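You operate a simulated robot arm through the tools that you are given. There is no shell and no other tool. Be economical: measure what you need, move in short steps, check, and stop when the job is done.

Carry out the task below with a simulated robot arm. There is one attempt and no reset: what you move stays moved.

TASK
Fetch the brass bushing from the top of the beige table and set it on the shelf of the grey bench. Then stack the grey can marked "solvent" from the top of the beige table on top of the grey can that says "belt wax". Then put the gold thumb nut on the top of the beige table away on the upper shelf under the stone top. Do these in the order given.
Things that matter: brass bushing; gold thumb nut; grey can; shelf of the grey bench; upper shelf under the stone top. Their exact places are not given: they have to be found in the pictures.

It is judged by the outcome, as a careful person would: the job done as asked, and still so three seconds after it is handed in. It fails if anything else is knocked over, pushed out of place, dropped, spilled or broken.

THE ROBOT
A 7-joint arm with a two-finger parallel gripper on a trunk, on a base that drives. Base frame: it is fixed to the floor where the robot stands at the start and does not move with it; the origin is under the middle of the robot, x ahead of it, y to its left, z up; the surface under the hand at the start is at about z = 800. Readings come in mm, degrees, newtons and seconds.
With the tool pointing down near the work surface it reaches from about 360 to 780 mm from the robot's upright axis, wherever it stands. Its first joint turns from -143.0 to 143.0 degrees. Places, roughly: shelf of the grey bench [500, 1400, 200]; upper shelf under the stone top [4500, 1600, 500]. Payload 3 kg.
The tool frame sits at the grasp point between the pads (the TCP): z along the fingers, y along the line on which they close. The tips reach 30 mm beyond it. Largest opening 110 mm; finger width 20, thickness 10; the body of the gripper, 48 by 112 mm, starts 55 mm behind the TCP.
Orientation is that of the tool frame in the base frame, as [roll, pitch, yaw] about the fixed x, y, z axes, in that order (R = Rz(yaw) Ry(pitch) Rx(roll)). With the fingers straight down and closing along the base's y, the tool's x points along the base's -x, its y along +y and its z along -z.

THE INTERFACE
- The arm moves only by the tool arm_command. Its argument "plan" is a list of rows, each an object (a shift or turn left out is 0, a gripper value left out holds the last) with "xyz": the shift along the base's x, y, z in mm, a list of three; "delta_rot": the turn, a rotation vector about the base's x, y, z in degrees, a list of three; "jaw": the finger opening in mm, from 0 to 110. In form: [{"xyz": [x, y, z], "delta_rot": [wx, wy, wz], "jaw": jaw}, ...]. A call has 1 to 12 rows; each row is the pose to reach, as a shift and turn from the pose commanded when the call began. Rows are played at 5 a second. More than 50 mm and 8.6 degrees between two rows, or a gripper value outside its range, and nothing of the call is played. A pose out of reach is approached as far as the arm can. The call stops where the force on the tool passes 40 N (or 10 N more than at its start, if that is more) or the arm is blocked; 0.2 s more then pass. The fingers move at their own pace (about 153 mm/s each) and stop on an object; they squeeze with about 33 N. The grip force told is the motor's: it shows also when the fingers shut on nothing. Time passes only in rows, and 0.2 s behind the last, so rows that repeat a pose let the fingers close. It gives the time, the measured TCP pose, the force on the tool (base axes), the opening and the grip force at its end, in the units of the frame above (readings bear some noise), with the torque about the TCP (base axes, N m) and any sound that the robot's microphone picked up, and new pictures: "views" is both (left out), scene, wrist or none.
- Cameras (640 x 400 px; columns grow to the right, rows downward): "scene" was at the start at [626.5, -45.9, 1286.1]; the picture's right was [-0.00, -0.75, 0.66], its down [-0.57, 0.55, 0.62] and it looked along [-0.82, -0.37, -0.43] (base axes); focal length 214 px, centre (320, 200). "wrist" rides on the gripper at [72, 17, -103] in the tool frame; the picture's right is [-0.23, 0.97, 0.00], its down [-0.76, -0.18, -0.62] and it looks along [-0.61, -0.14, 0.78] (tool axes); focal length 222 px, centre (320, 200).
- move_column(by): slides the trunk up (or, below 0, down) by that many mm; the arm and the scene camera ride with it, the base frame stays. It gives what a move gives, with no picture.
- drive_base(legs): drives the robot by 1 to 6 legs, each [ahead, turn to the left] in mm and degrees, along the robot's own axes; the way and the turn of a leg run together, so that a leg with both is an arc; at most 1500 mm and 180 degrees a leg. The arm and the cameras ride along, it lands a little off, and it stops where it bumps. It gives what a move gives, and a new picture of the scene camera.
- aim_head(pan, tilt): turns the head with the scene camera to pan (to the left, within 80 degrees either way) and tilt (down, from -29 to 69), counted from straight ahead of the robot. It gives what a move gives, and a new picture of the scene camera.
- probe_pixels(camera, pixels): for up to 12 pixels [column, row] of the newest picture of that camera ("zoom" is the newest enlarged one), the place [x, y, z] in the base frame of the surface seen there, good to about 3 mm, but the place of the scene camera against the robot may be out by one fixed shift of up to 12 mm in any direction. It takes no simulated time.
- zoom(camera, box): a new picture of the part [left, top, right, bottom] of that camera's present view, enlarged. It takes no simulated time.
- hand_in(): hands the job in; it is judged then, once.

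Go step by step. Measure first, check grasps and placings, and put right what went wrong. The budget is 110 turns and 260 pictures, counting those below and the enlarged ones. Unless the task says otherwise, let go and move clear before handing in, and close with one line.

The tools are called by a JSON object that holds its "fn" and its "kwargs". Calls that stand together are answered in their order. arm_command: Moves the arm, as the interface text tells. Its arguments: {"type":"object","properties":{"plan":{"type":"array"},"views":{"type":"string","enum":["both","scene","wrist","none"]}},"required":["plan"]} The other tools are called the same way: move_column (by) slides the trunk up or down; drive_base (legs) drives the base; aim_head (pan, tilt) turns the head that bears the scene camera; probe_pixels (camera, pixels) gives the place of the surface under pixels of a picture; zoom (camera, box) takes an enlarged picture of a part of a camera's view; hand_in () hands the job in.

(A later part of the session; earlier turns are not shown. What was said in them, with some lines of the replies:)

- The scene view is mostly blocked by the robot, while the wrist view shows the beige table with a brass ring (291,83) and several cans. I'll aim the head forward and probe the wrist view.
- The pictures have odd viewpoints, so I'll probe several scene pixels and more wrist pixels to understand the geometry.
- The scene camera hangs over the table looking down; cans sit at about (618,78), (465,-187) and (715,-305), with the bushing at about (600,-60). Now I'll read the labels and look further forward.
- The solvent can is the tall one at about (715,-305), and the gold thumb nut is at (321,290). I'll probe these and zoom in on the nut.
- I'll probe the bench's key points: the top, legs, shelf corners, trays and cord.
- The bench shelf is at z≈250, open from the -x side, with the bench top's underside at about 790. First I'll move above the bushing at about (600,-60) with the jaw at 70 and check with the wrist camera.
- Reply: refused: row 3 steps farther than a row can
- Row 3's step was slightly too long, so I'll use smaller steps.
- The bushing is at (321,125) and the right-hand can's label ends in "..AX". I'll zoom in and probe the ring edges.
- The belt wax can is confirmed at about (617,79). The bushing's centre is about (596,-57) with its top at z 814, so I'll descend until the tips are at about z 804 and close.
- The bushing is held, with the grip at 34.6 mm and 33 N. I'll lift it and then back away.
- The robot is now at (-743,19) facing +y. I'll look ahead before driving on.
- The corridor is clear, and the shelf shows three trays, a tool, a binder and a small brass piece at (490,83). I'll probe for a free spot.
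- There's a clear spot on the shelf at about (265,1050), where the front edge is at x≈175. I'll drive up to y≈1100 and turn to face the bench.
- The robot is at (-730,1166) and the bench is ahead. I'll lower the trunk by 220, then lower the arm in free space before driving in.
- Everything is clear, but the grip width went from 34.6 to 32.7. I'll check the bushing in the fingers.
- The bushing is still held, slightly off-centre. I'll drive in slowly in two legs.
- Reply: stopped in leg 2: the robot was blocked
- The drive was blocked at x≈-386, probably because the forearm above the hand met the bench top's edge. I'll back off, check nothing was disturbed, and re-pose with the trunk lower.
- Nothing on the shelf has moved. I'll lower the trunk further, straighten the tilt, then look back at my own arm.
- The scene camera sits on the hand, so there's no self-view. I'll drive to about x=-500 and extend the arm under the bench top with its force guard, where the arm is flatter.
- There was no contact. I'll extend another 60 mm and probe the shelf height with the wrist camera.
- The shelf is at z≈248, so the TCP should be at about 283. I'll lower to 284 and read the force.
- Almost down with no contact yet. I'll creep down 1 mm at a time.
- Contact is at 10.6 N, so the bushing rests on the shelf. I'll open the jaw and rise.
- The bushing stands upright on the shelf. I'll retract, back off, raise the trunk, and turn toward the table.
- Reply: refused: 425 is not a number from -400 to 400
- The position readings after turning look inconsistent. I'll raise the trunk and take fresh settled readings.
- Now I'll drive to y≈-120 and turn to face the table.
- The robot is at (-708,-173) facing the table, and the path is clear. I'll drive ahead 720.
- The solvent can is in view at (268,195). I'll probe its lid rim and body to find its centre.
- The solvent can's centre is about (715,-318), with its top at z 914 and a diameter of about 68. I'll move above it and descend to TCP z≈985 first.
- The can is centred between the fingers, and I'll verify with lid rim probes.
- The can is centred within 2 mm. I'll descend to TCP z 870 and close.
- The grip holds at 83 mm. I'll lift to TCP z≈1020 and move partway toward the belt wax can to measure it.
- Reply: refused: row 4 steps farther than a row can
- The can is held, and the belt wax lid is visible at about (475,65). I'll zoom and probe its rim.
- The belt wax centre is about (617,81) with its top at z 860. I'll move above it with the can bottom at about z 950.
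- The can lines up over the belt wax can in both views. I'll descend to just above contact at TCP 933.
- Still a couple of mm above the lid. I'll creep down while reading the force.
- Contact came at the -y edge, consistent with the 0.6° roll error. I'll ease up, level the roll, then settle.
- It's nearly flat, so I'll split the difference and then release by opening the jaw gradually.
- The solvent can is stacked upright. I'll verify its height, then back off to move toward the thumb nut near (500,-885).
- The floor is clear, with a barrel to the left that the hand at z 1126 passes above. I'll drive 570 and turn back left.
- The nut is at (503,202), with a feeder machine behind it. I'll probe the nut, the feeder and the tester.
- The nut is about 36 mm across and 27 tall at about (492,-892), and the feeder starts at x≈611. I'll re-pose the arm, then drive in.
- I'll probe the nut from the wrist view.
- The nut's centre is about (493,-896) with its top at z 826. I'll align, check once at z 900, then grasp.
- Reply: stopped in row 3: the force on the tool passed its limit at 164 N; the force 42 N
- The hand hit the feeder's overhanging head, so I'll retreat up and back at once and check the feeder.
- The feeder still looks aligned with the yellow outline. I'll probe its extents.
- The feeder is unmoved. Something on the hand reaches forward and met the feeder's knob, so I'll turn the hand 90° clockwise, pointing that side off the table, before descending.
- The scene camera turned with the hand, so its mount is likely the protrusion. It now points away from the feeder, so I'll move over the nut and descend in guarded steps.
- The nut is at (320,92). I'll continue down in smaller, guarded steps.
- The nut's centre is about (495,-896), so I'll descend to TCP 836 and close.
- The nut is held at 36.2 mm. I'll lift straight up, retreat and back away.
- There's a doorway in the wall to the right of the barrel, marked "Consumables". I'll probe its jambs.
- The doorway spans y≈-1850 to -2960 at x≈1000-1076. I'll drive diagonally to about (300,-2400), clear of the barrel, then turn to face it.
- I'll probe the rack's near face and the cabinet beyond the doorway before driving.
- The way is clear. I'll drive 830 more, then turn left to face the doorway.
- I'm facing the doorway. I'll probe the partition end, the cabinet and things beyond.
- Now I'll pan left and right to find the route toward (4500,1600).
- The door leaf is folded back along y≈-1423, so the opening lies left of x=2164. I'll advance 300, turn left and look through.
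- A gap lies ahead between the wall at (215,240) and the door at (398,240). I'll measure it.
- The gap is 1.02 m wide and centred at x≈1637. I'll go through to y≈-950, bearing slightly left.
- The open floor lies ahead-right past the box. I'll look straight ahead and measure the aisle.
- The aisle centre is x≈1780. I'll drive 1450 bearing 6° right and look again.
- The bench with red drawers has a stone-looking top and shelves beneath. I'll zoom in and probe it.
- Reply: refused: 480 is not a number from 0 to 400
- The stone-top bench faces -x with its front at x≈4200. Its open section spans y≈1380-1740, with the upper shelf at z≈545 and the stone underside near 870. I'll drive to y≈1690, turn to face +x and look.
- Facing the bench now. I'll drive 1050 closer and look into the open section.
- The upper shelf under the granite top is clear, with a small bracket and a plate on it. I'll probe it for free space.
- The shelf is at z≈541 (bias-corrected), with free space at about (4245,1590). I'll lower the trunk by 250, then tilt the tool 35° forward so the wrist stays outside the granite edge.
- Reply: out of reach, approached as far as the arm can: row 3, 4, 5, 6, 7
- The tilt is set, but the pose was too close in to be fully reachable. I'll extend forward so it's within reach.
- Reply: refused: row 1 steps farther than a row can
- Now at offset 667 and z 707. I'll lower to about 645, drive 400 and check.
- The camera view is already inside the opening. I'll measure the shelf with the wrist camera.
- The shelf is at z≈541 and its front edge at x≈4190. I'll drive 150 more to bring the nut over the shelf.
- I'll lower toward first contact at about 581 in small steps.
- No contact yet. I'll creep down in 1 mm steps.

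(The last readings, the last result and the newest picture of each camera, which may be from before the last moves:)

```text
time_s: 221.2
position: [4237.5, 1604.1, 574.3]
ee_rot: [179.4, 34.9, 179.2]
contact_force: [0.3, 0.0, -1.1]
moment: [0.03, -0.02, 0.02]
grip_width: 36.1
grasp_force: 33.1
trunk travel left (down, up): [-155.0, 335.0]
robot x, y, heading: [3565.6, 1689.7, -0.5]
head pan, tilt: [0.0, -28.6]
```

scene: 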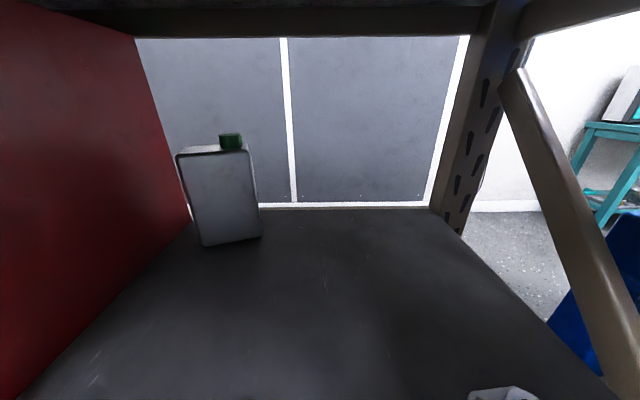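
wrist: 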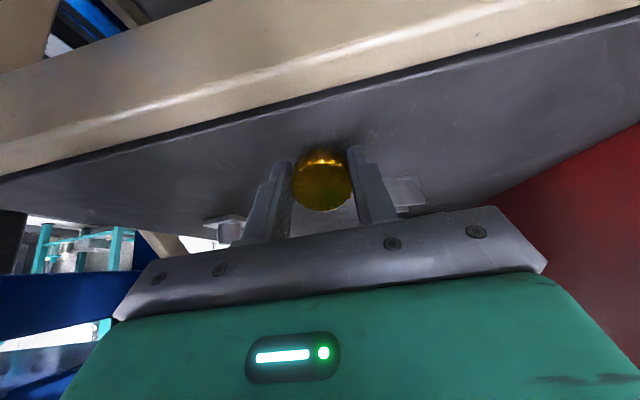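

{"fn": "arm_command", "kwargs": {"plan": [{"xyz": [0, 0, -1]}, {"xyz": [0, 0, -2]}, {"xyz": [0, 0, -3]}, {"xyz": [0, 0, -3]}], "views": "wrist"}}

{"fn": "probe_pixels", "kwargs": {"camera": "wrist", "pixels": [[240, 170], [380, 130], [330, 110], [270, 140], [310, 145]]}}

{"fn": "zoom", "kwargs": {"camera": "wrist", "box": [260, 120, 390, 220]}}

```text
time_s: 222.2
position: [4236.9, 1604.3, 574.1]
ee_rot: [179.4, 35.0, 179.1]
contact_force: [-1.3, 1.8, 15.8]
moment: [0.07, -0.24, 0.03]
grip_width: 35.9
grasp_force: 33.3
trunk travel left (down, up): [-155.0, 335.0]
robot x, y, heading: [3566.9, 1687.6, -0.7]
head pan, tilt: [0.0, -28.6]
```

wrist: 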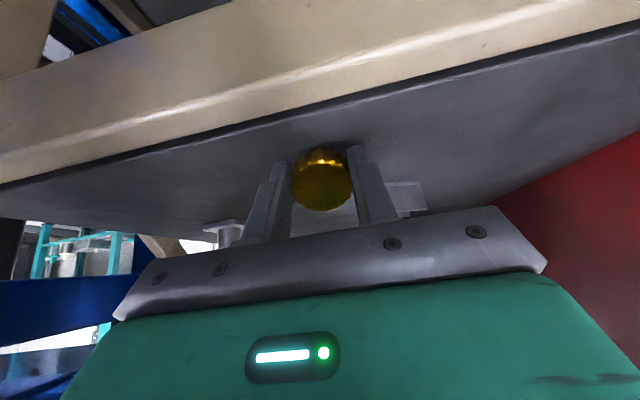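

```text
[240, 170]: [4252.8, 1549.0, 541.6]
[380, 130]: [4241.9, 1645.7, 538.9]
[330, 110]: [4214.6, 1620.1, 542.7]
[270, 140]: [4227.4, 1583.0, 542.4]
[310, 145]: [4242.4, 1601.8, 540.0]
```

```text
4.00 times, centred on (325, 170) of wrist
```

zoom: 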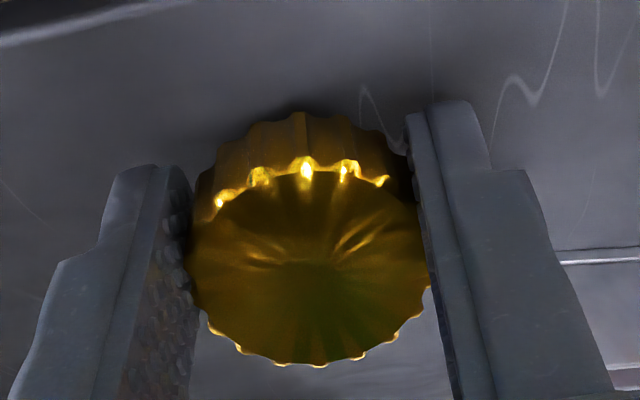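

Contact came at about 574, lower than the full-width edge predicts, so the nut probably has a narrower collar underneath. It should be set down closer to upright, so I'll raise it, move nearer the front edge and reduce the tilt to about 20°.

{"fn": "arm_command", "kwargs": {"plan": [{"xyz": [0, 0, 15]}, {"xyz": [-18, 0, 25]}, {"xyz": [-35, 0, 25], "delta_rot": [0, 4, 0]}, {"xyz": [-35, 0, 25], "delta_rot": [0, 8, 0]}, {"xyz": [-35, 0, 25], "delta_rot": [0, 12, 0]}, {"xyz": [-35, 0, 25], "delta_rot": [0, 15, 0]}], "views": "both"}}

{"fn": "zoom", "kwargs": {"camera": "wrist", "box": [260, 120, 390, 220]}}

```text
time_s: 223.6
position: [4202.5, 1604.8, 597.8]
ee_rot: [179.6, 19.8, 179.3]
contact_force: [1.3, 0.6, -0.2]
moment: [0.02, 0.01, 0.01]
grip_width: 36.3
grasp_force: 33.1
trunk travel left (down, up): [-155.0, 335.0]
robot x, y, heading: [3567.4, 1688.0, -0.6]
head pan, tilt: [0.0, -28.6]
```

scene: 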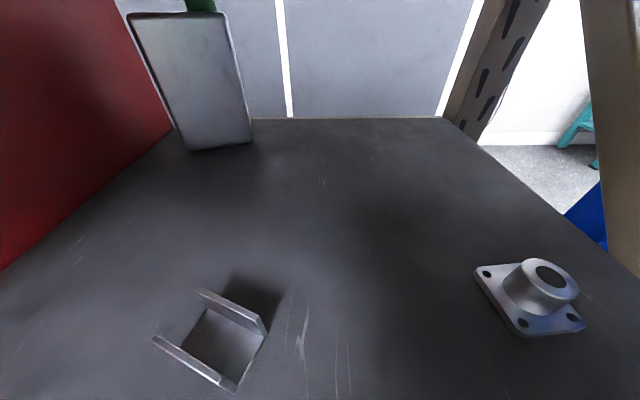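
wrist: 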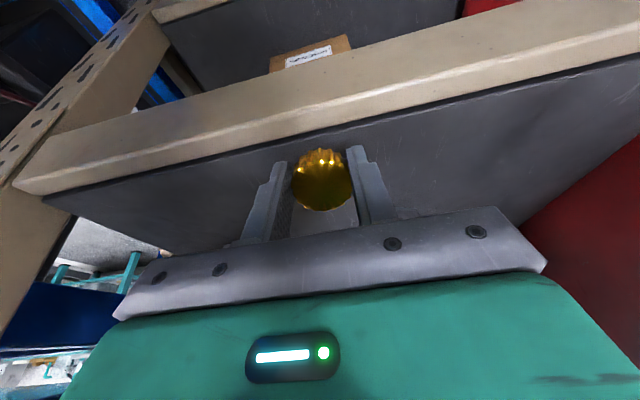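

```text
4.00 times, centred on (325, 170) of wrist
```

zoom: 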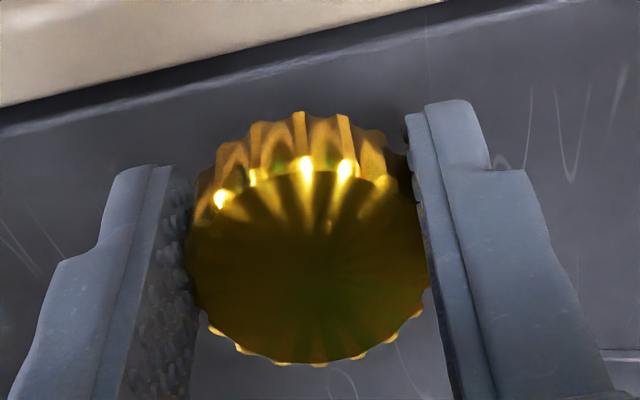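

No collision at 20°. I'll carefully reduce to about 10°, since the arm stops if blocked.

{"fn": "arm_command", "kwargs": {"plan": [{"xyz": [0, 0, 0], "delta_rot": [0, 2.5, 0]}, {"xyz": [0, 0, 0], "delta_rot": [0, 5, 0]}, {"xyz": [0, 0, 0], "delta_rot": [0, 7.5, 0]}, {"xyz": [0, 0, 0], "delta_rot": [0, 10, 0]}], "views": "none"}}

```text
time_s: 224.6
position: [4200.9, 1606.0, 597.3]
ee_rot: [179.7, 9.8, 179.3]
contact_force: [-0.5, 0.3, -0.3]
moment: [0.0, 0.01, -0.01]
grip_width: 36.0
grasp_force: 33.2
trunk travel left (down, up): [-155.0, 335.0]
robot x, y, heading: [3568.2, 1685.3, -0.7]
head pan, tilt: [0.0, -28.6]
```

Still free. I'll move 22 mm deeper so the nut sits fully on the shelf.

{"fn": "arm_command", "kwargs": {"plan": [{"xyz": [6, 0, -3]}, {"xyz": [12, 0, -6]}, {"xyz": [18, 0, -8]}, {"xyz": [24, 0, -8]}], "views": "wrist"}}

{"fn": "probe_pixels", "kwargs": {"camera": "wrist", "pixels": [[270, 150], [380, 140], [320, 130], [330, 115], [260, 170], [310, 100], [320, 150]]}}

```text
time_s: 225.6
position: [4205.1, 1606.1, 594.4]
ee_rot: [179.7, 9.8, 179.3]
contact_force: [0.0, 0.0, -1.3]
moment: [0.02, -0.01, 0.01]
grip_width: 36.2
grasp_force: 33.0
trunk travel left (down, up): [-155.0, 335.0]
robot x, y, heading: [3564.5, 1685.1, -0.7]
head pan, tilt: [0.0, -28.6]
```

wrist: 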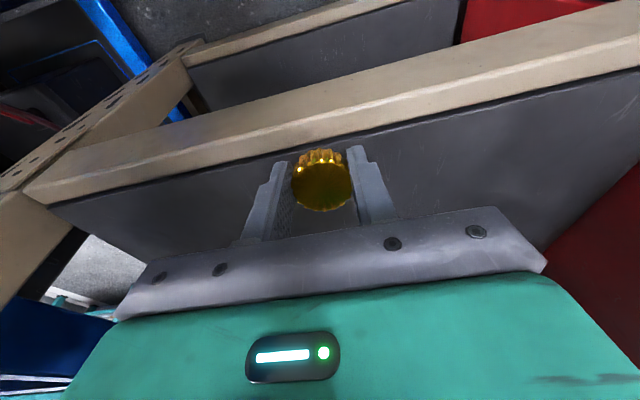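

```text
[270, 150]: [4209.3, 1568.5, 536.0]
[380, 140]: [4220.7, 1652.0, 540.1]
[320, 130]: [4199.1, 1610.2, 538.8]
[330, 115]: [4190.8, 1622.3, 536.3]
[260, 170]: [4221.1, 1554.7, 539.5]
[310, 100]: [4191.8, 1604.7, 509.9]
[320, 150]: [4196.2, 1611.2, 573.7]
```

The arm only advanced 4 mm, so a link is touching the granite edge. I'll back off, use a 16° tilt and go a little deeper.

{"fn": "arm_command", "kwargs": {"plan": [{"xyz": [-25, 0, 3]}, {"xyz": [-32, 0, 3]}, {"xyz": [-32, 0, 3], "delta_rot": [0, -3, 0]}, {"xyz": [-32, 0, 3], "delta_rot": [0, -6.5, 0]}, {"xyz": [-24, 0, 3], "delta_rot": [0, -6.5, 0]}, {"xyz": [-12, 0, 3], "delta_rot": [0, -6.5, 0]}, {"xyz": [-10, 0, 3], "delta_rot": [0, -6.5, 0]}], "views": "none"}}

```text
time_s: 227.2
position: [4217.1, 1604.7, 591.1]
ee_rot: [179.7, 16.4, 179.2]
contact_force: [0.0, -1.0, -1.5]
moment: [0.0, 0.03, -0.02]
grip_width: 36.2
grasp_force: 33.6
trunk travel left (down, up): [-155.0, 335.0]
robot x, y, heading: [3566.9, 1687.4, -0.6]
head pan, tilt: [0.0, -28.6]
```

It's free and on target. I'll descend toward contact at about 578.

{"fn": "arm_command", "kwargs": {"plan": [{"xyz": [0, 0, -5]}, {"xyz": [0, 0, -9]}, {"xyz": [0, 0, -11]}, {"xyz": [0, 0, -12]}, {"xyz": [0, 0, -12]}], "views": "none"}}

```text
time_s: 228.4
position: [4217.7, 1604.5, 580.0]
ee_rot: [179.7, 16.4, 179.3]
contact_force: [-0.5, -0.4, -0.5]
moment: [-0.01, 0.05, 0.01]
grip_width: 36.1
grasp_force: 32.5
trunk travel left (down, up): [-155.0, 335.0]
robot x, y, heading: [3564.5, 1686.8, -0.7]
head pan, tilt: [0.0, -28.6]
```

{"fn": "arm_command", "kwargs": {"plan": [{"xyz": [0, 0, -1]}, {"xyz": [0, 0, -2]}, {"xyz": [0, 0, -2]}], "views": "none"}}

```text
time_s: 229.2
position: [4217.3, 1604.8, 578.0]
ee_rot: [179.7, 16.6, 179.3]
contact_force: [0.2, 0.5, -0.6]
moment: [0.0, 0.01, 0.02]
grip_width: 35.9
grasp_force: 33.2
trunk travel left (down, up): [-155.0, 335.0]
robot x, y, heading: [3568.4, 1687.0, -0.6]
head pan, tilt: [0.0, -28.6]
```

{"fn": "arm_command", "kwargs": {"plan": [{"xyz": [0, 0, -1]}, {"xyz": [0, 0, -2]}, {"xyz": [0, 0, -2]}], "views": "none"}}

```text
time_s: 230.0
position: [4217.5, 1603.5, 577.3]
ee_rot: [179.7, 16.6, 179.2]
contact_force: [-1.6, 1.3, 12.4]
moment: [0.08, -0.02, 0.0]
grip_width: 36.4
grasp_force: 33.0
trunk travel left (down, up): [-155.0, 335.0]
robot x, y, heading: [3566.7, 1690.7, -0.6]
head pan, tilt: [0.0, -28.6]
```

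Contact at 577 confirms a narrow collar of about 5-7 mm radius, so I want it more upright still. I'll back out and lower the trunk by 150 for a flatter forearm, then return with less tilt.

{"fn": "arm_command", "kwargs": {"plan": [{"xyz": [0, 0, 15]}, {"xyz": [0, 0, 35]}], "views": "none"}}

{"fn": "drive_base", "kwargs": {"legs": [[-260, 0]]}}

{"fn": "arm_command", "kwargs": {"plan": [{"xyz": [0, 0, 45]}, {"xyz": [0, 0, 90], "delta_rot": [0, 5, 0]}, {"xyz": [0, 0, 135], "delta_rot": [0, 10, 0]}, {"xyz": [0, 0, 155], "delta_rot": [0, 10, 0]}], "views": "none"}}

{"fn": "move_column", "kwargs": {"by": -153}}

```text
time_s: 230.6
position: [4216.9, 1604.5, 610.1]
ee_rot: [179.7, 16.4, 179.3]
contact_force: [-0.2, 0.5, -0.6]
moment: [0.02, 0.03, 0.02]
grip_width: 36.2
grasp_force: 33.2
trunk travel left (down, up): [-155.0, 335.0]
robot x, y, heading: [3572.4, 1687.3, -0.6]
head pan, tilt: [0.0, -28.6]
```

```text
time_s: 232.5
position: [3949.4, 1607.4, 610.5]
ee_rot: [179.7, 16.5, 179.4]
contact_force: [0.6, 0.5, 0.1]
moment: [-0.02, 0.0, 0.02]
grip_width: 36.2
grasp_force: 32.8
trunk travel left (down, up): [-155.0, 335.0]
robot x, y, heading: [3301.3, 1692.1, -0.4]
head pan, tilt: [0.0, -28.6]
```

scene: 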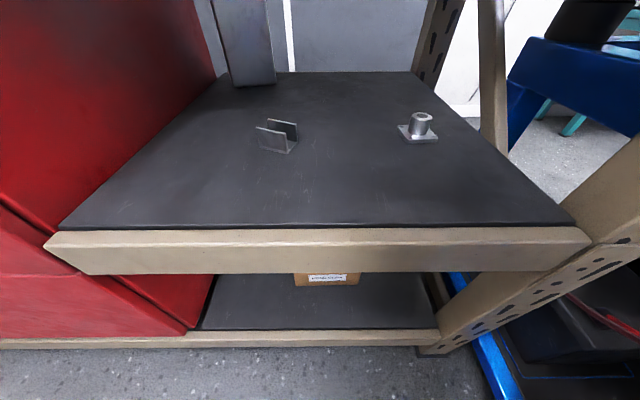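

```text
time_s: 233.5
position: [3950.4, 1607.4, 766.7]
ee_rot: [179.8, 6.3, 179.4]
contact_force: [0.5, -0.4, -0.8]
moment: [0.0, 0.0, -0.01]
grip_width: 36.0
grasp_force: 32.9
trunk travel left (down, up): [-155.0, 335.0]
robot x, y, heading: [3299.1, 1691.3, -0.4]
head pan, tilt: [0.0, -28.6]
```

```text
time_s: 235.2
position: [3951.4, 1608.4, 613.1]
ee_rot: [179.9, 6.5, 179.4]
contact_force: [1.4, 0.0, -0.5]
moment: [0.01, -0.02, 0.02]
grip_width: 36.3
grasp_force: 32.7
trunk travel left (down, up): [-2.0, 488.0]
robot x, y, heading: [3302.1, 1688.5, -0.6]
head pan, tilt: [0.0, -28.6]
```

The tilt is now 6.5° with the trunk lower. I'll drive 170 in, then extend the arm toward the shelf.

{"fn": "drive_base", "kwargs": {"legs": [[170, 0]]}}

{"fn": "arm_command", "kwargs": {"plan": [{"xyz": [25, 0, 0]}, {"xyz": [50, 0, 0]}, {"xyz": [75, 0, 0]}], "views": "none"}}

```text
time_s: 236.7
position: [4120.1, 1606.0, 614.5]
ee_rot: [179.8, 6.3, 179.4]
contact_force: [0.0, -0.8, -0.8]
moment: [-0.02, 0.03, 0.0]
grip_width: 35.8
grasp_force: 33.1
trunk travel left (down, up): [-2.0, 488.0]
robot x, y, heading: [3472.3, 1686.9, -0.7]
head pan, tilt: [0.0, -28.6]
```

scene: 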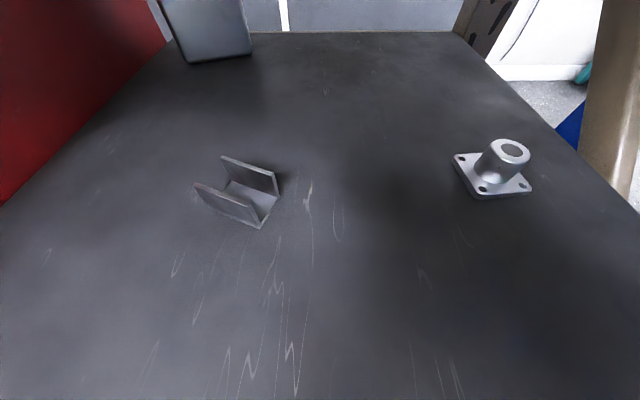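

```text
time_s: 237.5
position: [4193.1, 1605.2, 613.4]
ee_rot: [179.8, 6.4, 179.3]
contact_force: [0.6, 0.5, -1.0]
moment: [-0.01, 0.0, 0.0]
grip_width: 35.9
grasp_force: 33.0
trunk travel left (down, up): [-2.0, 488.0]
robot x, y, heading: [3471.8, 1689.3, -0.4]
head pan, tilt: [0.0, -28.6]
```

Free at 4193. I'll lower to about 592 and extend 30 mm more.

{"fn": "arm_command", "kwargs": {"plan": [{"xyz": [0, 0, -10]}, {"xyz": [0, 0, -21]}, {"xyz": [8, 0, -21]}, {"xyz": [16, 0, -21]}, {"xyz": [24, 0, -21]}, {"xyz": [30, 0, -21]}], "views": "wrist"}}

```text
time_s: 238.9
position: [4204.6, 1605.2, 593.5]
ee_rot: [179.7, 5.6, 179.3]
contact_force: [-0.9, 0.5, 1.0]
moment: [-0.01, 0.0, -0.01]
grip_width: 36.3
grasp_force: 32.7
trunk travel left (down, up): [-2.0, 488.0]
robot x, y, heading: [3469.7, 1689.0, -0.4]
head pan, tilt: [0.0, -28.6]
```

wrist: 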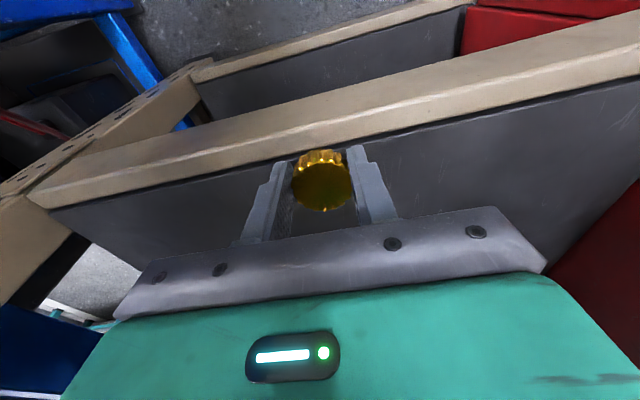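

Blocked again at about 4204. I'll back off slightly, use an 11.5° tilt and aim for x≈4212.

{"fn": "arm_command", "kwargs": {"plan": [{"xyz": [-28, 0, 0]}, {"xyz": [-34, 0, 0]}, {"xyz": [-34, 0, 0], "delta_rot": [0, -5, 0]}, {"xyz": [-26, 0, 0], "delta_rot": [0, -5, 0]}, {"xyz": [-18, 0, 0], "delta_rot": [0, -5, 0]}, {"xyz": [-11, 0, 0], "delta_rot": [0, -5, 0]}, {"xyz": [-11, 0, 0], "delta_rot": [0, -5, 0]}], "views": "none"}}

```text
time_s: 240.5
position: [4214.6, 1605.6, 592.5]
ee_rot: [179.8, 11.4, 179.4]
contact_force: [-0.3, 0.3, 0.0]
moment: [-0.03, 0.01, -0.01]
grip_width: 36.1
grasp_force: 33.3
trunk travel left (down, up): [-2.0, 488.0]
robot x, y, heading: [3468.5, 1685.4, -0.3]
head pan, tilt: [0.0, -28.6]
```

Free at 4214 with an 11.4° tilt. I'll descend toward contact at about 578.

{"fn": "arm_command", "kwargs": {"plan": [{"xyz": [0, 0, -6]}, {"xyz": [0, 0, -10]}, {"xyz": [0, 0, -12]}, {"xyz": [0, 0, -13]}, {"xyz": [0, 0, -13]}], "views": "none"}}

{"fn": "arm_command", "kwargs": {"plan": [{"xyz": [0, 0, -1]}, {"xyz": [0, 0, -1.6]}, {"xyz": [0, 0, -1.6]}], "views": "none"}}

```text
time_s: 241.7
position: [4214.4, 1605.1, 579.1]
ee_rot: [179.9, 11.3, 179.4]
contact_force: [0.0, -0.6, 0.4]
moment: [0.0, 0.01, 0.02]
grip_width: 36.0
grasp_force: 33.2
trunk travel left (down, up): [-2.0, 488.0]
robot x, y, heading: [3468.7, 1686.7, -0.4]
head pan, tilt: [0.0, -28.6]
```

```text
time_s: 242.5
position: [4215.2, 1606.4, 579.1]
ee_rot: [179.8, 11.3, 179.4]
contact_force: [-0.8, 0.5, 1.3]
moment: [0.0, 0.0, -0.01]
grip_width: 36.2
grasp_force: 33.5
trunk travel left (down, up): [-2.0, 488.0]
robot x, y, heading: [3470.6, 1689.0, -0.4]
head pan, tilt: [0.0, -28.6]
```

{"fn": "arm_command", "kwargs": {"plan": [{"xyz": [0, 0, -0.6]}, {"xyz": [0, 0, -1]}, {"xyz": [0, 0, -1]}], "views": "wrist"}}

{"fn": "zoom", "kwargs": {"camera": "wrist", "box": [260, 120, 390, 220]}}

```text
time_s: 243.3
position: [4214.5, 1605.6, 578.3]
ee_rot: [179.8, 11.5, 179.4]
contact_force: [2.5, 1.3, 8.1]
moment: [0.0, -0.09, -0.02]
grip_width: 36.1
grasp_force: 33.0
trunk travel left (down, up): [-2.0, 488.0]
robot x, y, heading: [3472.9, 1692.8, 0.1]
head pan, tilt: [0.0, -28.6]
```

wrist: 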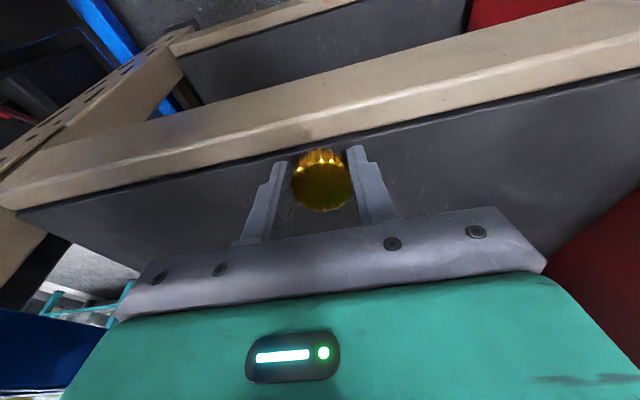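

```text
4.00 times, centred on (325, 170) of wrist
```

zoom: 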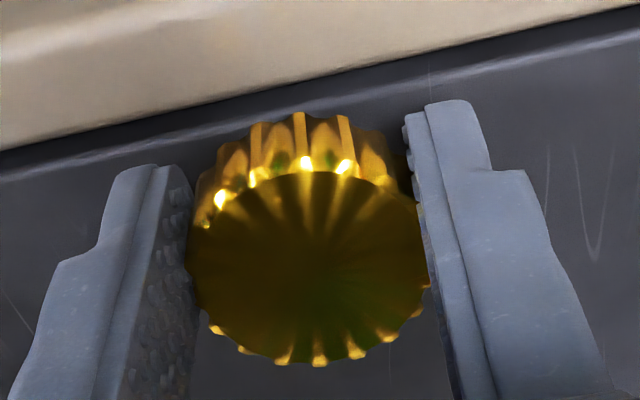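

The nut rests on the shelf at 8 N. I'll open just a little first so it can settle between the fingers.

{"fn": "arm_command", "kwargs": {"plan": [{"xyz": [0, 0, 0], "jaw": 39}, {"xyz": [0, 0, 0], "jaw": 42}, {"xyz": [0, 0, 0], "jaw": 44}, {"xyz": [0, 0, 0]}], "views": "wrist"}}

{"fn": "zoom", "kwargs": {"camera": "wrist", "box": [260, 120, 390, 220]}}

```text
time_s: 244.3
position: [4215.1, 1607.2, 577.4]
ee_rot: [179.9, 11.4, 179.4]
contact_force: [1.1, -0.8, 0.3]
moment: [0.0, -0.02, 0.01]
grip_width: 44.3
grasp_force: 0.0
trunk travel left (down, up): [-2.0, 488.0]
robot x, y, heading: [3472.1, 1688.8, -0.5]
head pan, tilt: [0.0, -28.6]
```

wrist: 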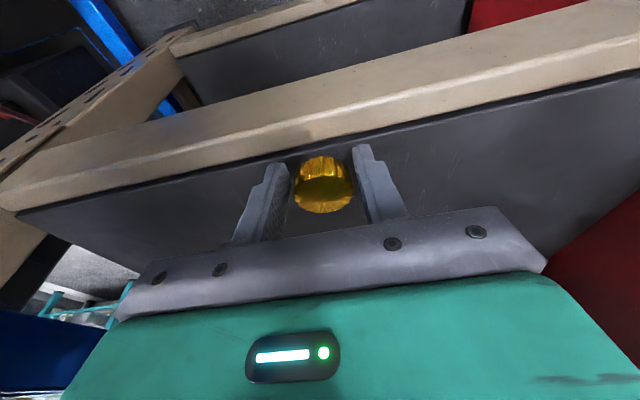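

```text
4.00 times, centred on (325, 170) of wrist
```

zoom: 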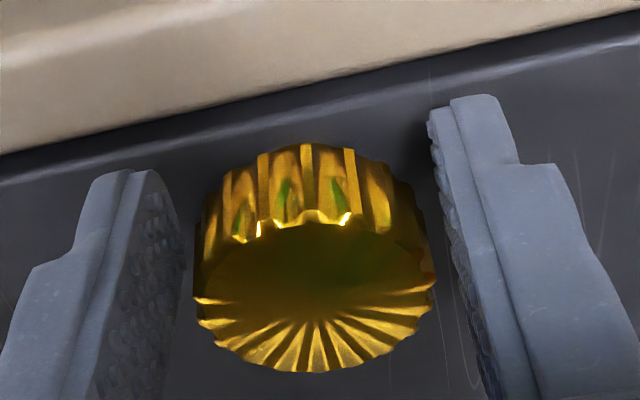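

The nut settled upright on the shelf. I'll open wide and withdraw up and back.

{"fn": "arm_command", "kwargs": {"plan": [{"xyz": [0, 0, 0], "jaw": 75}, {"xyz": [0, 0, 0]}, {"xyz": [-4, 0, 15]}, {"xyz": [-10, 0, 40]}, {"xyz": [-40, 0, 55]}, {"xyz": [-80, 0, 55]}, {"xyz": [-110, 0, 55]}], "views": "both"}}

```text
time_s: 245.9
position: [4104.8, 1606.9, 632.7]
ee_rot: [179.8, 11.5, 179.3]
contact_force: [0.4, 0.7, 0.1]
moment: [0.02, 0.01, 0.02]
grip_width: 75.0
grasp_force: 0.1
trunk travel left (down, up): [-2.0, 488.0]
robot x, y, heading: [3468.9, 1688.8, -0.2]
head pan, tilt: [0.0, -28.6]
```

scene: 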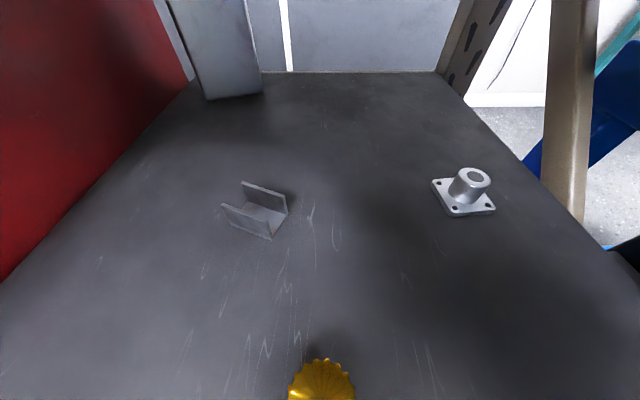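
wrist: 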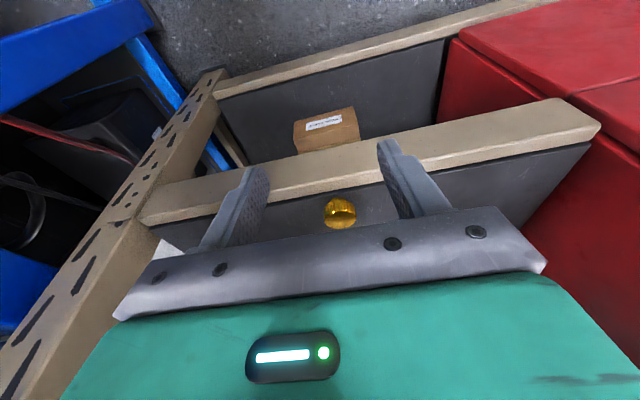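

The nut stands on the upper shelf. I'll back the robot off and take a final look.

{"fn": "drive_base", "kwargs": {"legs": [[-350, 0]]}}

{"fn": "zoom", "kwargs": {"camera": "scene", "box": [200, 20, 460, 200]}}

```text
time_s: 248.2
position: [3758.9, 1609.2, 633.4]
ee_rot: [179.7, 11.5, 179.2]
contact_force: [0.2, -0.6, -0.2]
moment: [-0.01, -0.01, -0.02]
grip_width: 75.1
grasp_force: 0.2
trunk travel left (down, up): [-2.0, 488.0]
robot x, y, heading: [3125.3, 1693.4, -0.5]
head pan, tilt: [0.0, -28.6]
```

scene: 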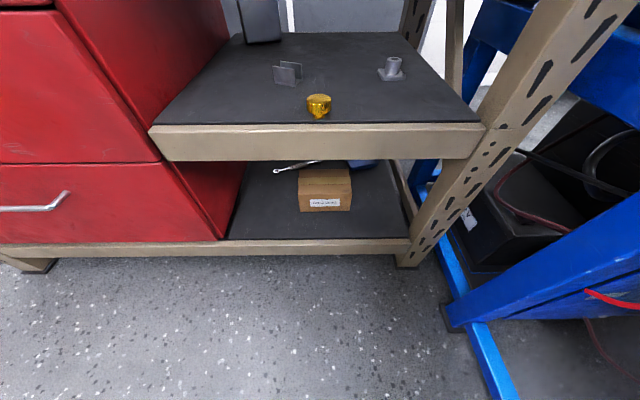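

```text
2.22 times, centred on (330, 110) of scene
```

zoom: 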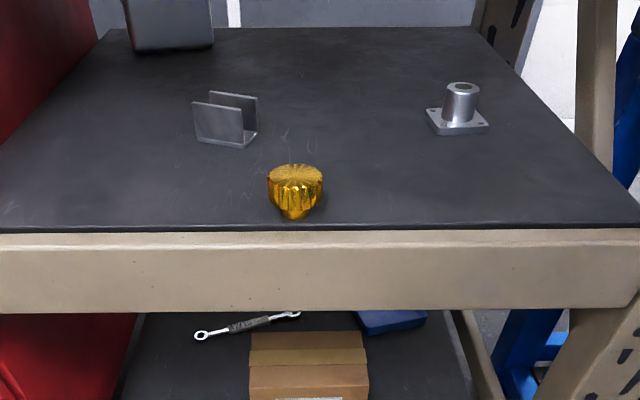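

The nut stands upright on its collar on the upper shelf, nothing there is disturbed, and the robot is clear, so I'm handing in.

{"fn": "hand_in", "kwargs": {}}

```text
The job is handed in.
```

All three jobs were done in the order asked: the brass bushing is on the grey bench's shelf, the solvent can is stacked on the belt wax can, and the gold thumb nut is on the upper shelf under the stone top. Along the way the arm bumped the grey bench once, the plug feeder on the beige table once (hard, 164 N), and the stone top's edge twice. I checked the bench shelf, the feeder and the upper shelf afterwards and saw nothing moved, but I did not recheck the tops of the grey bench or the stone bench.
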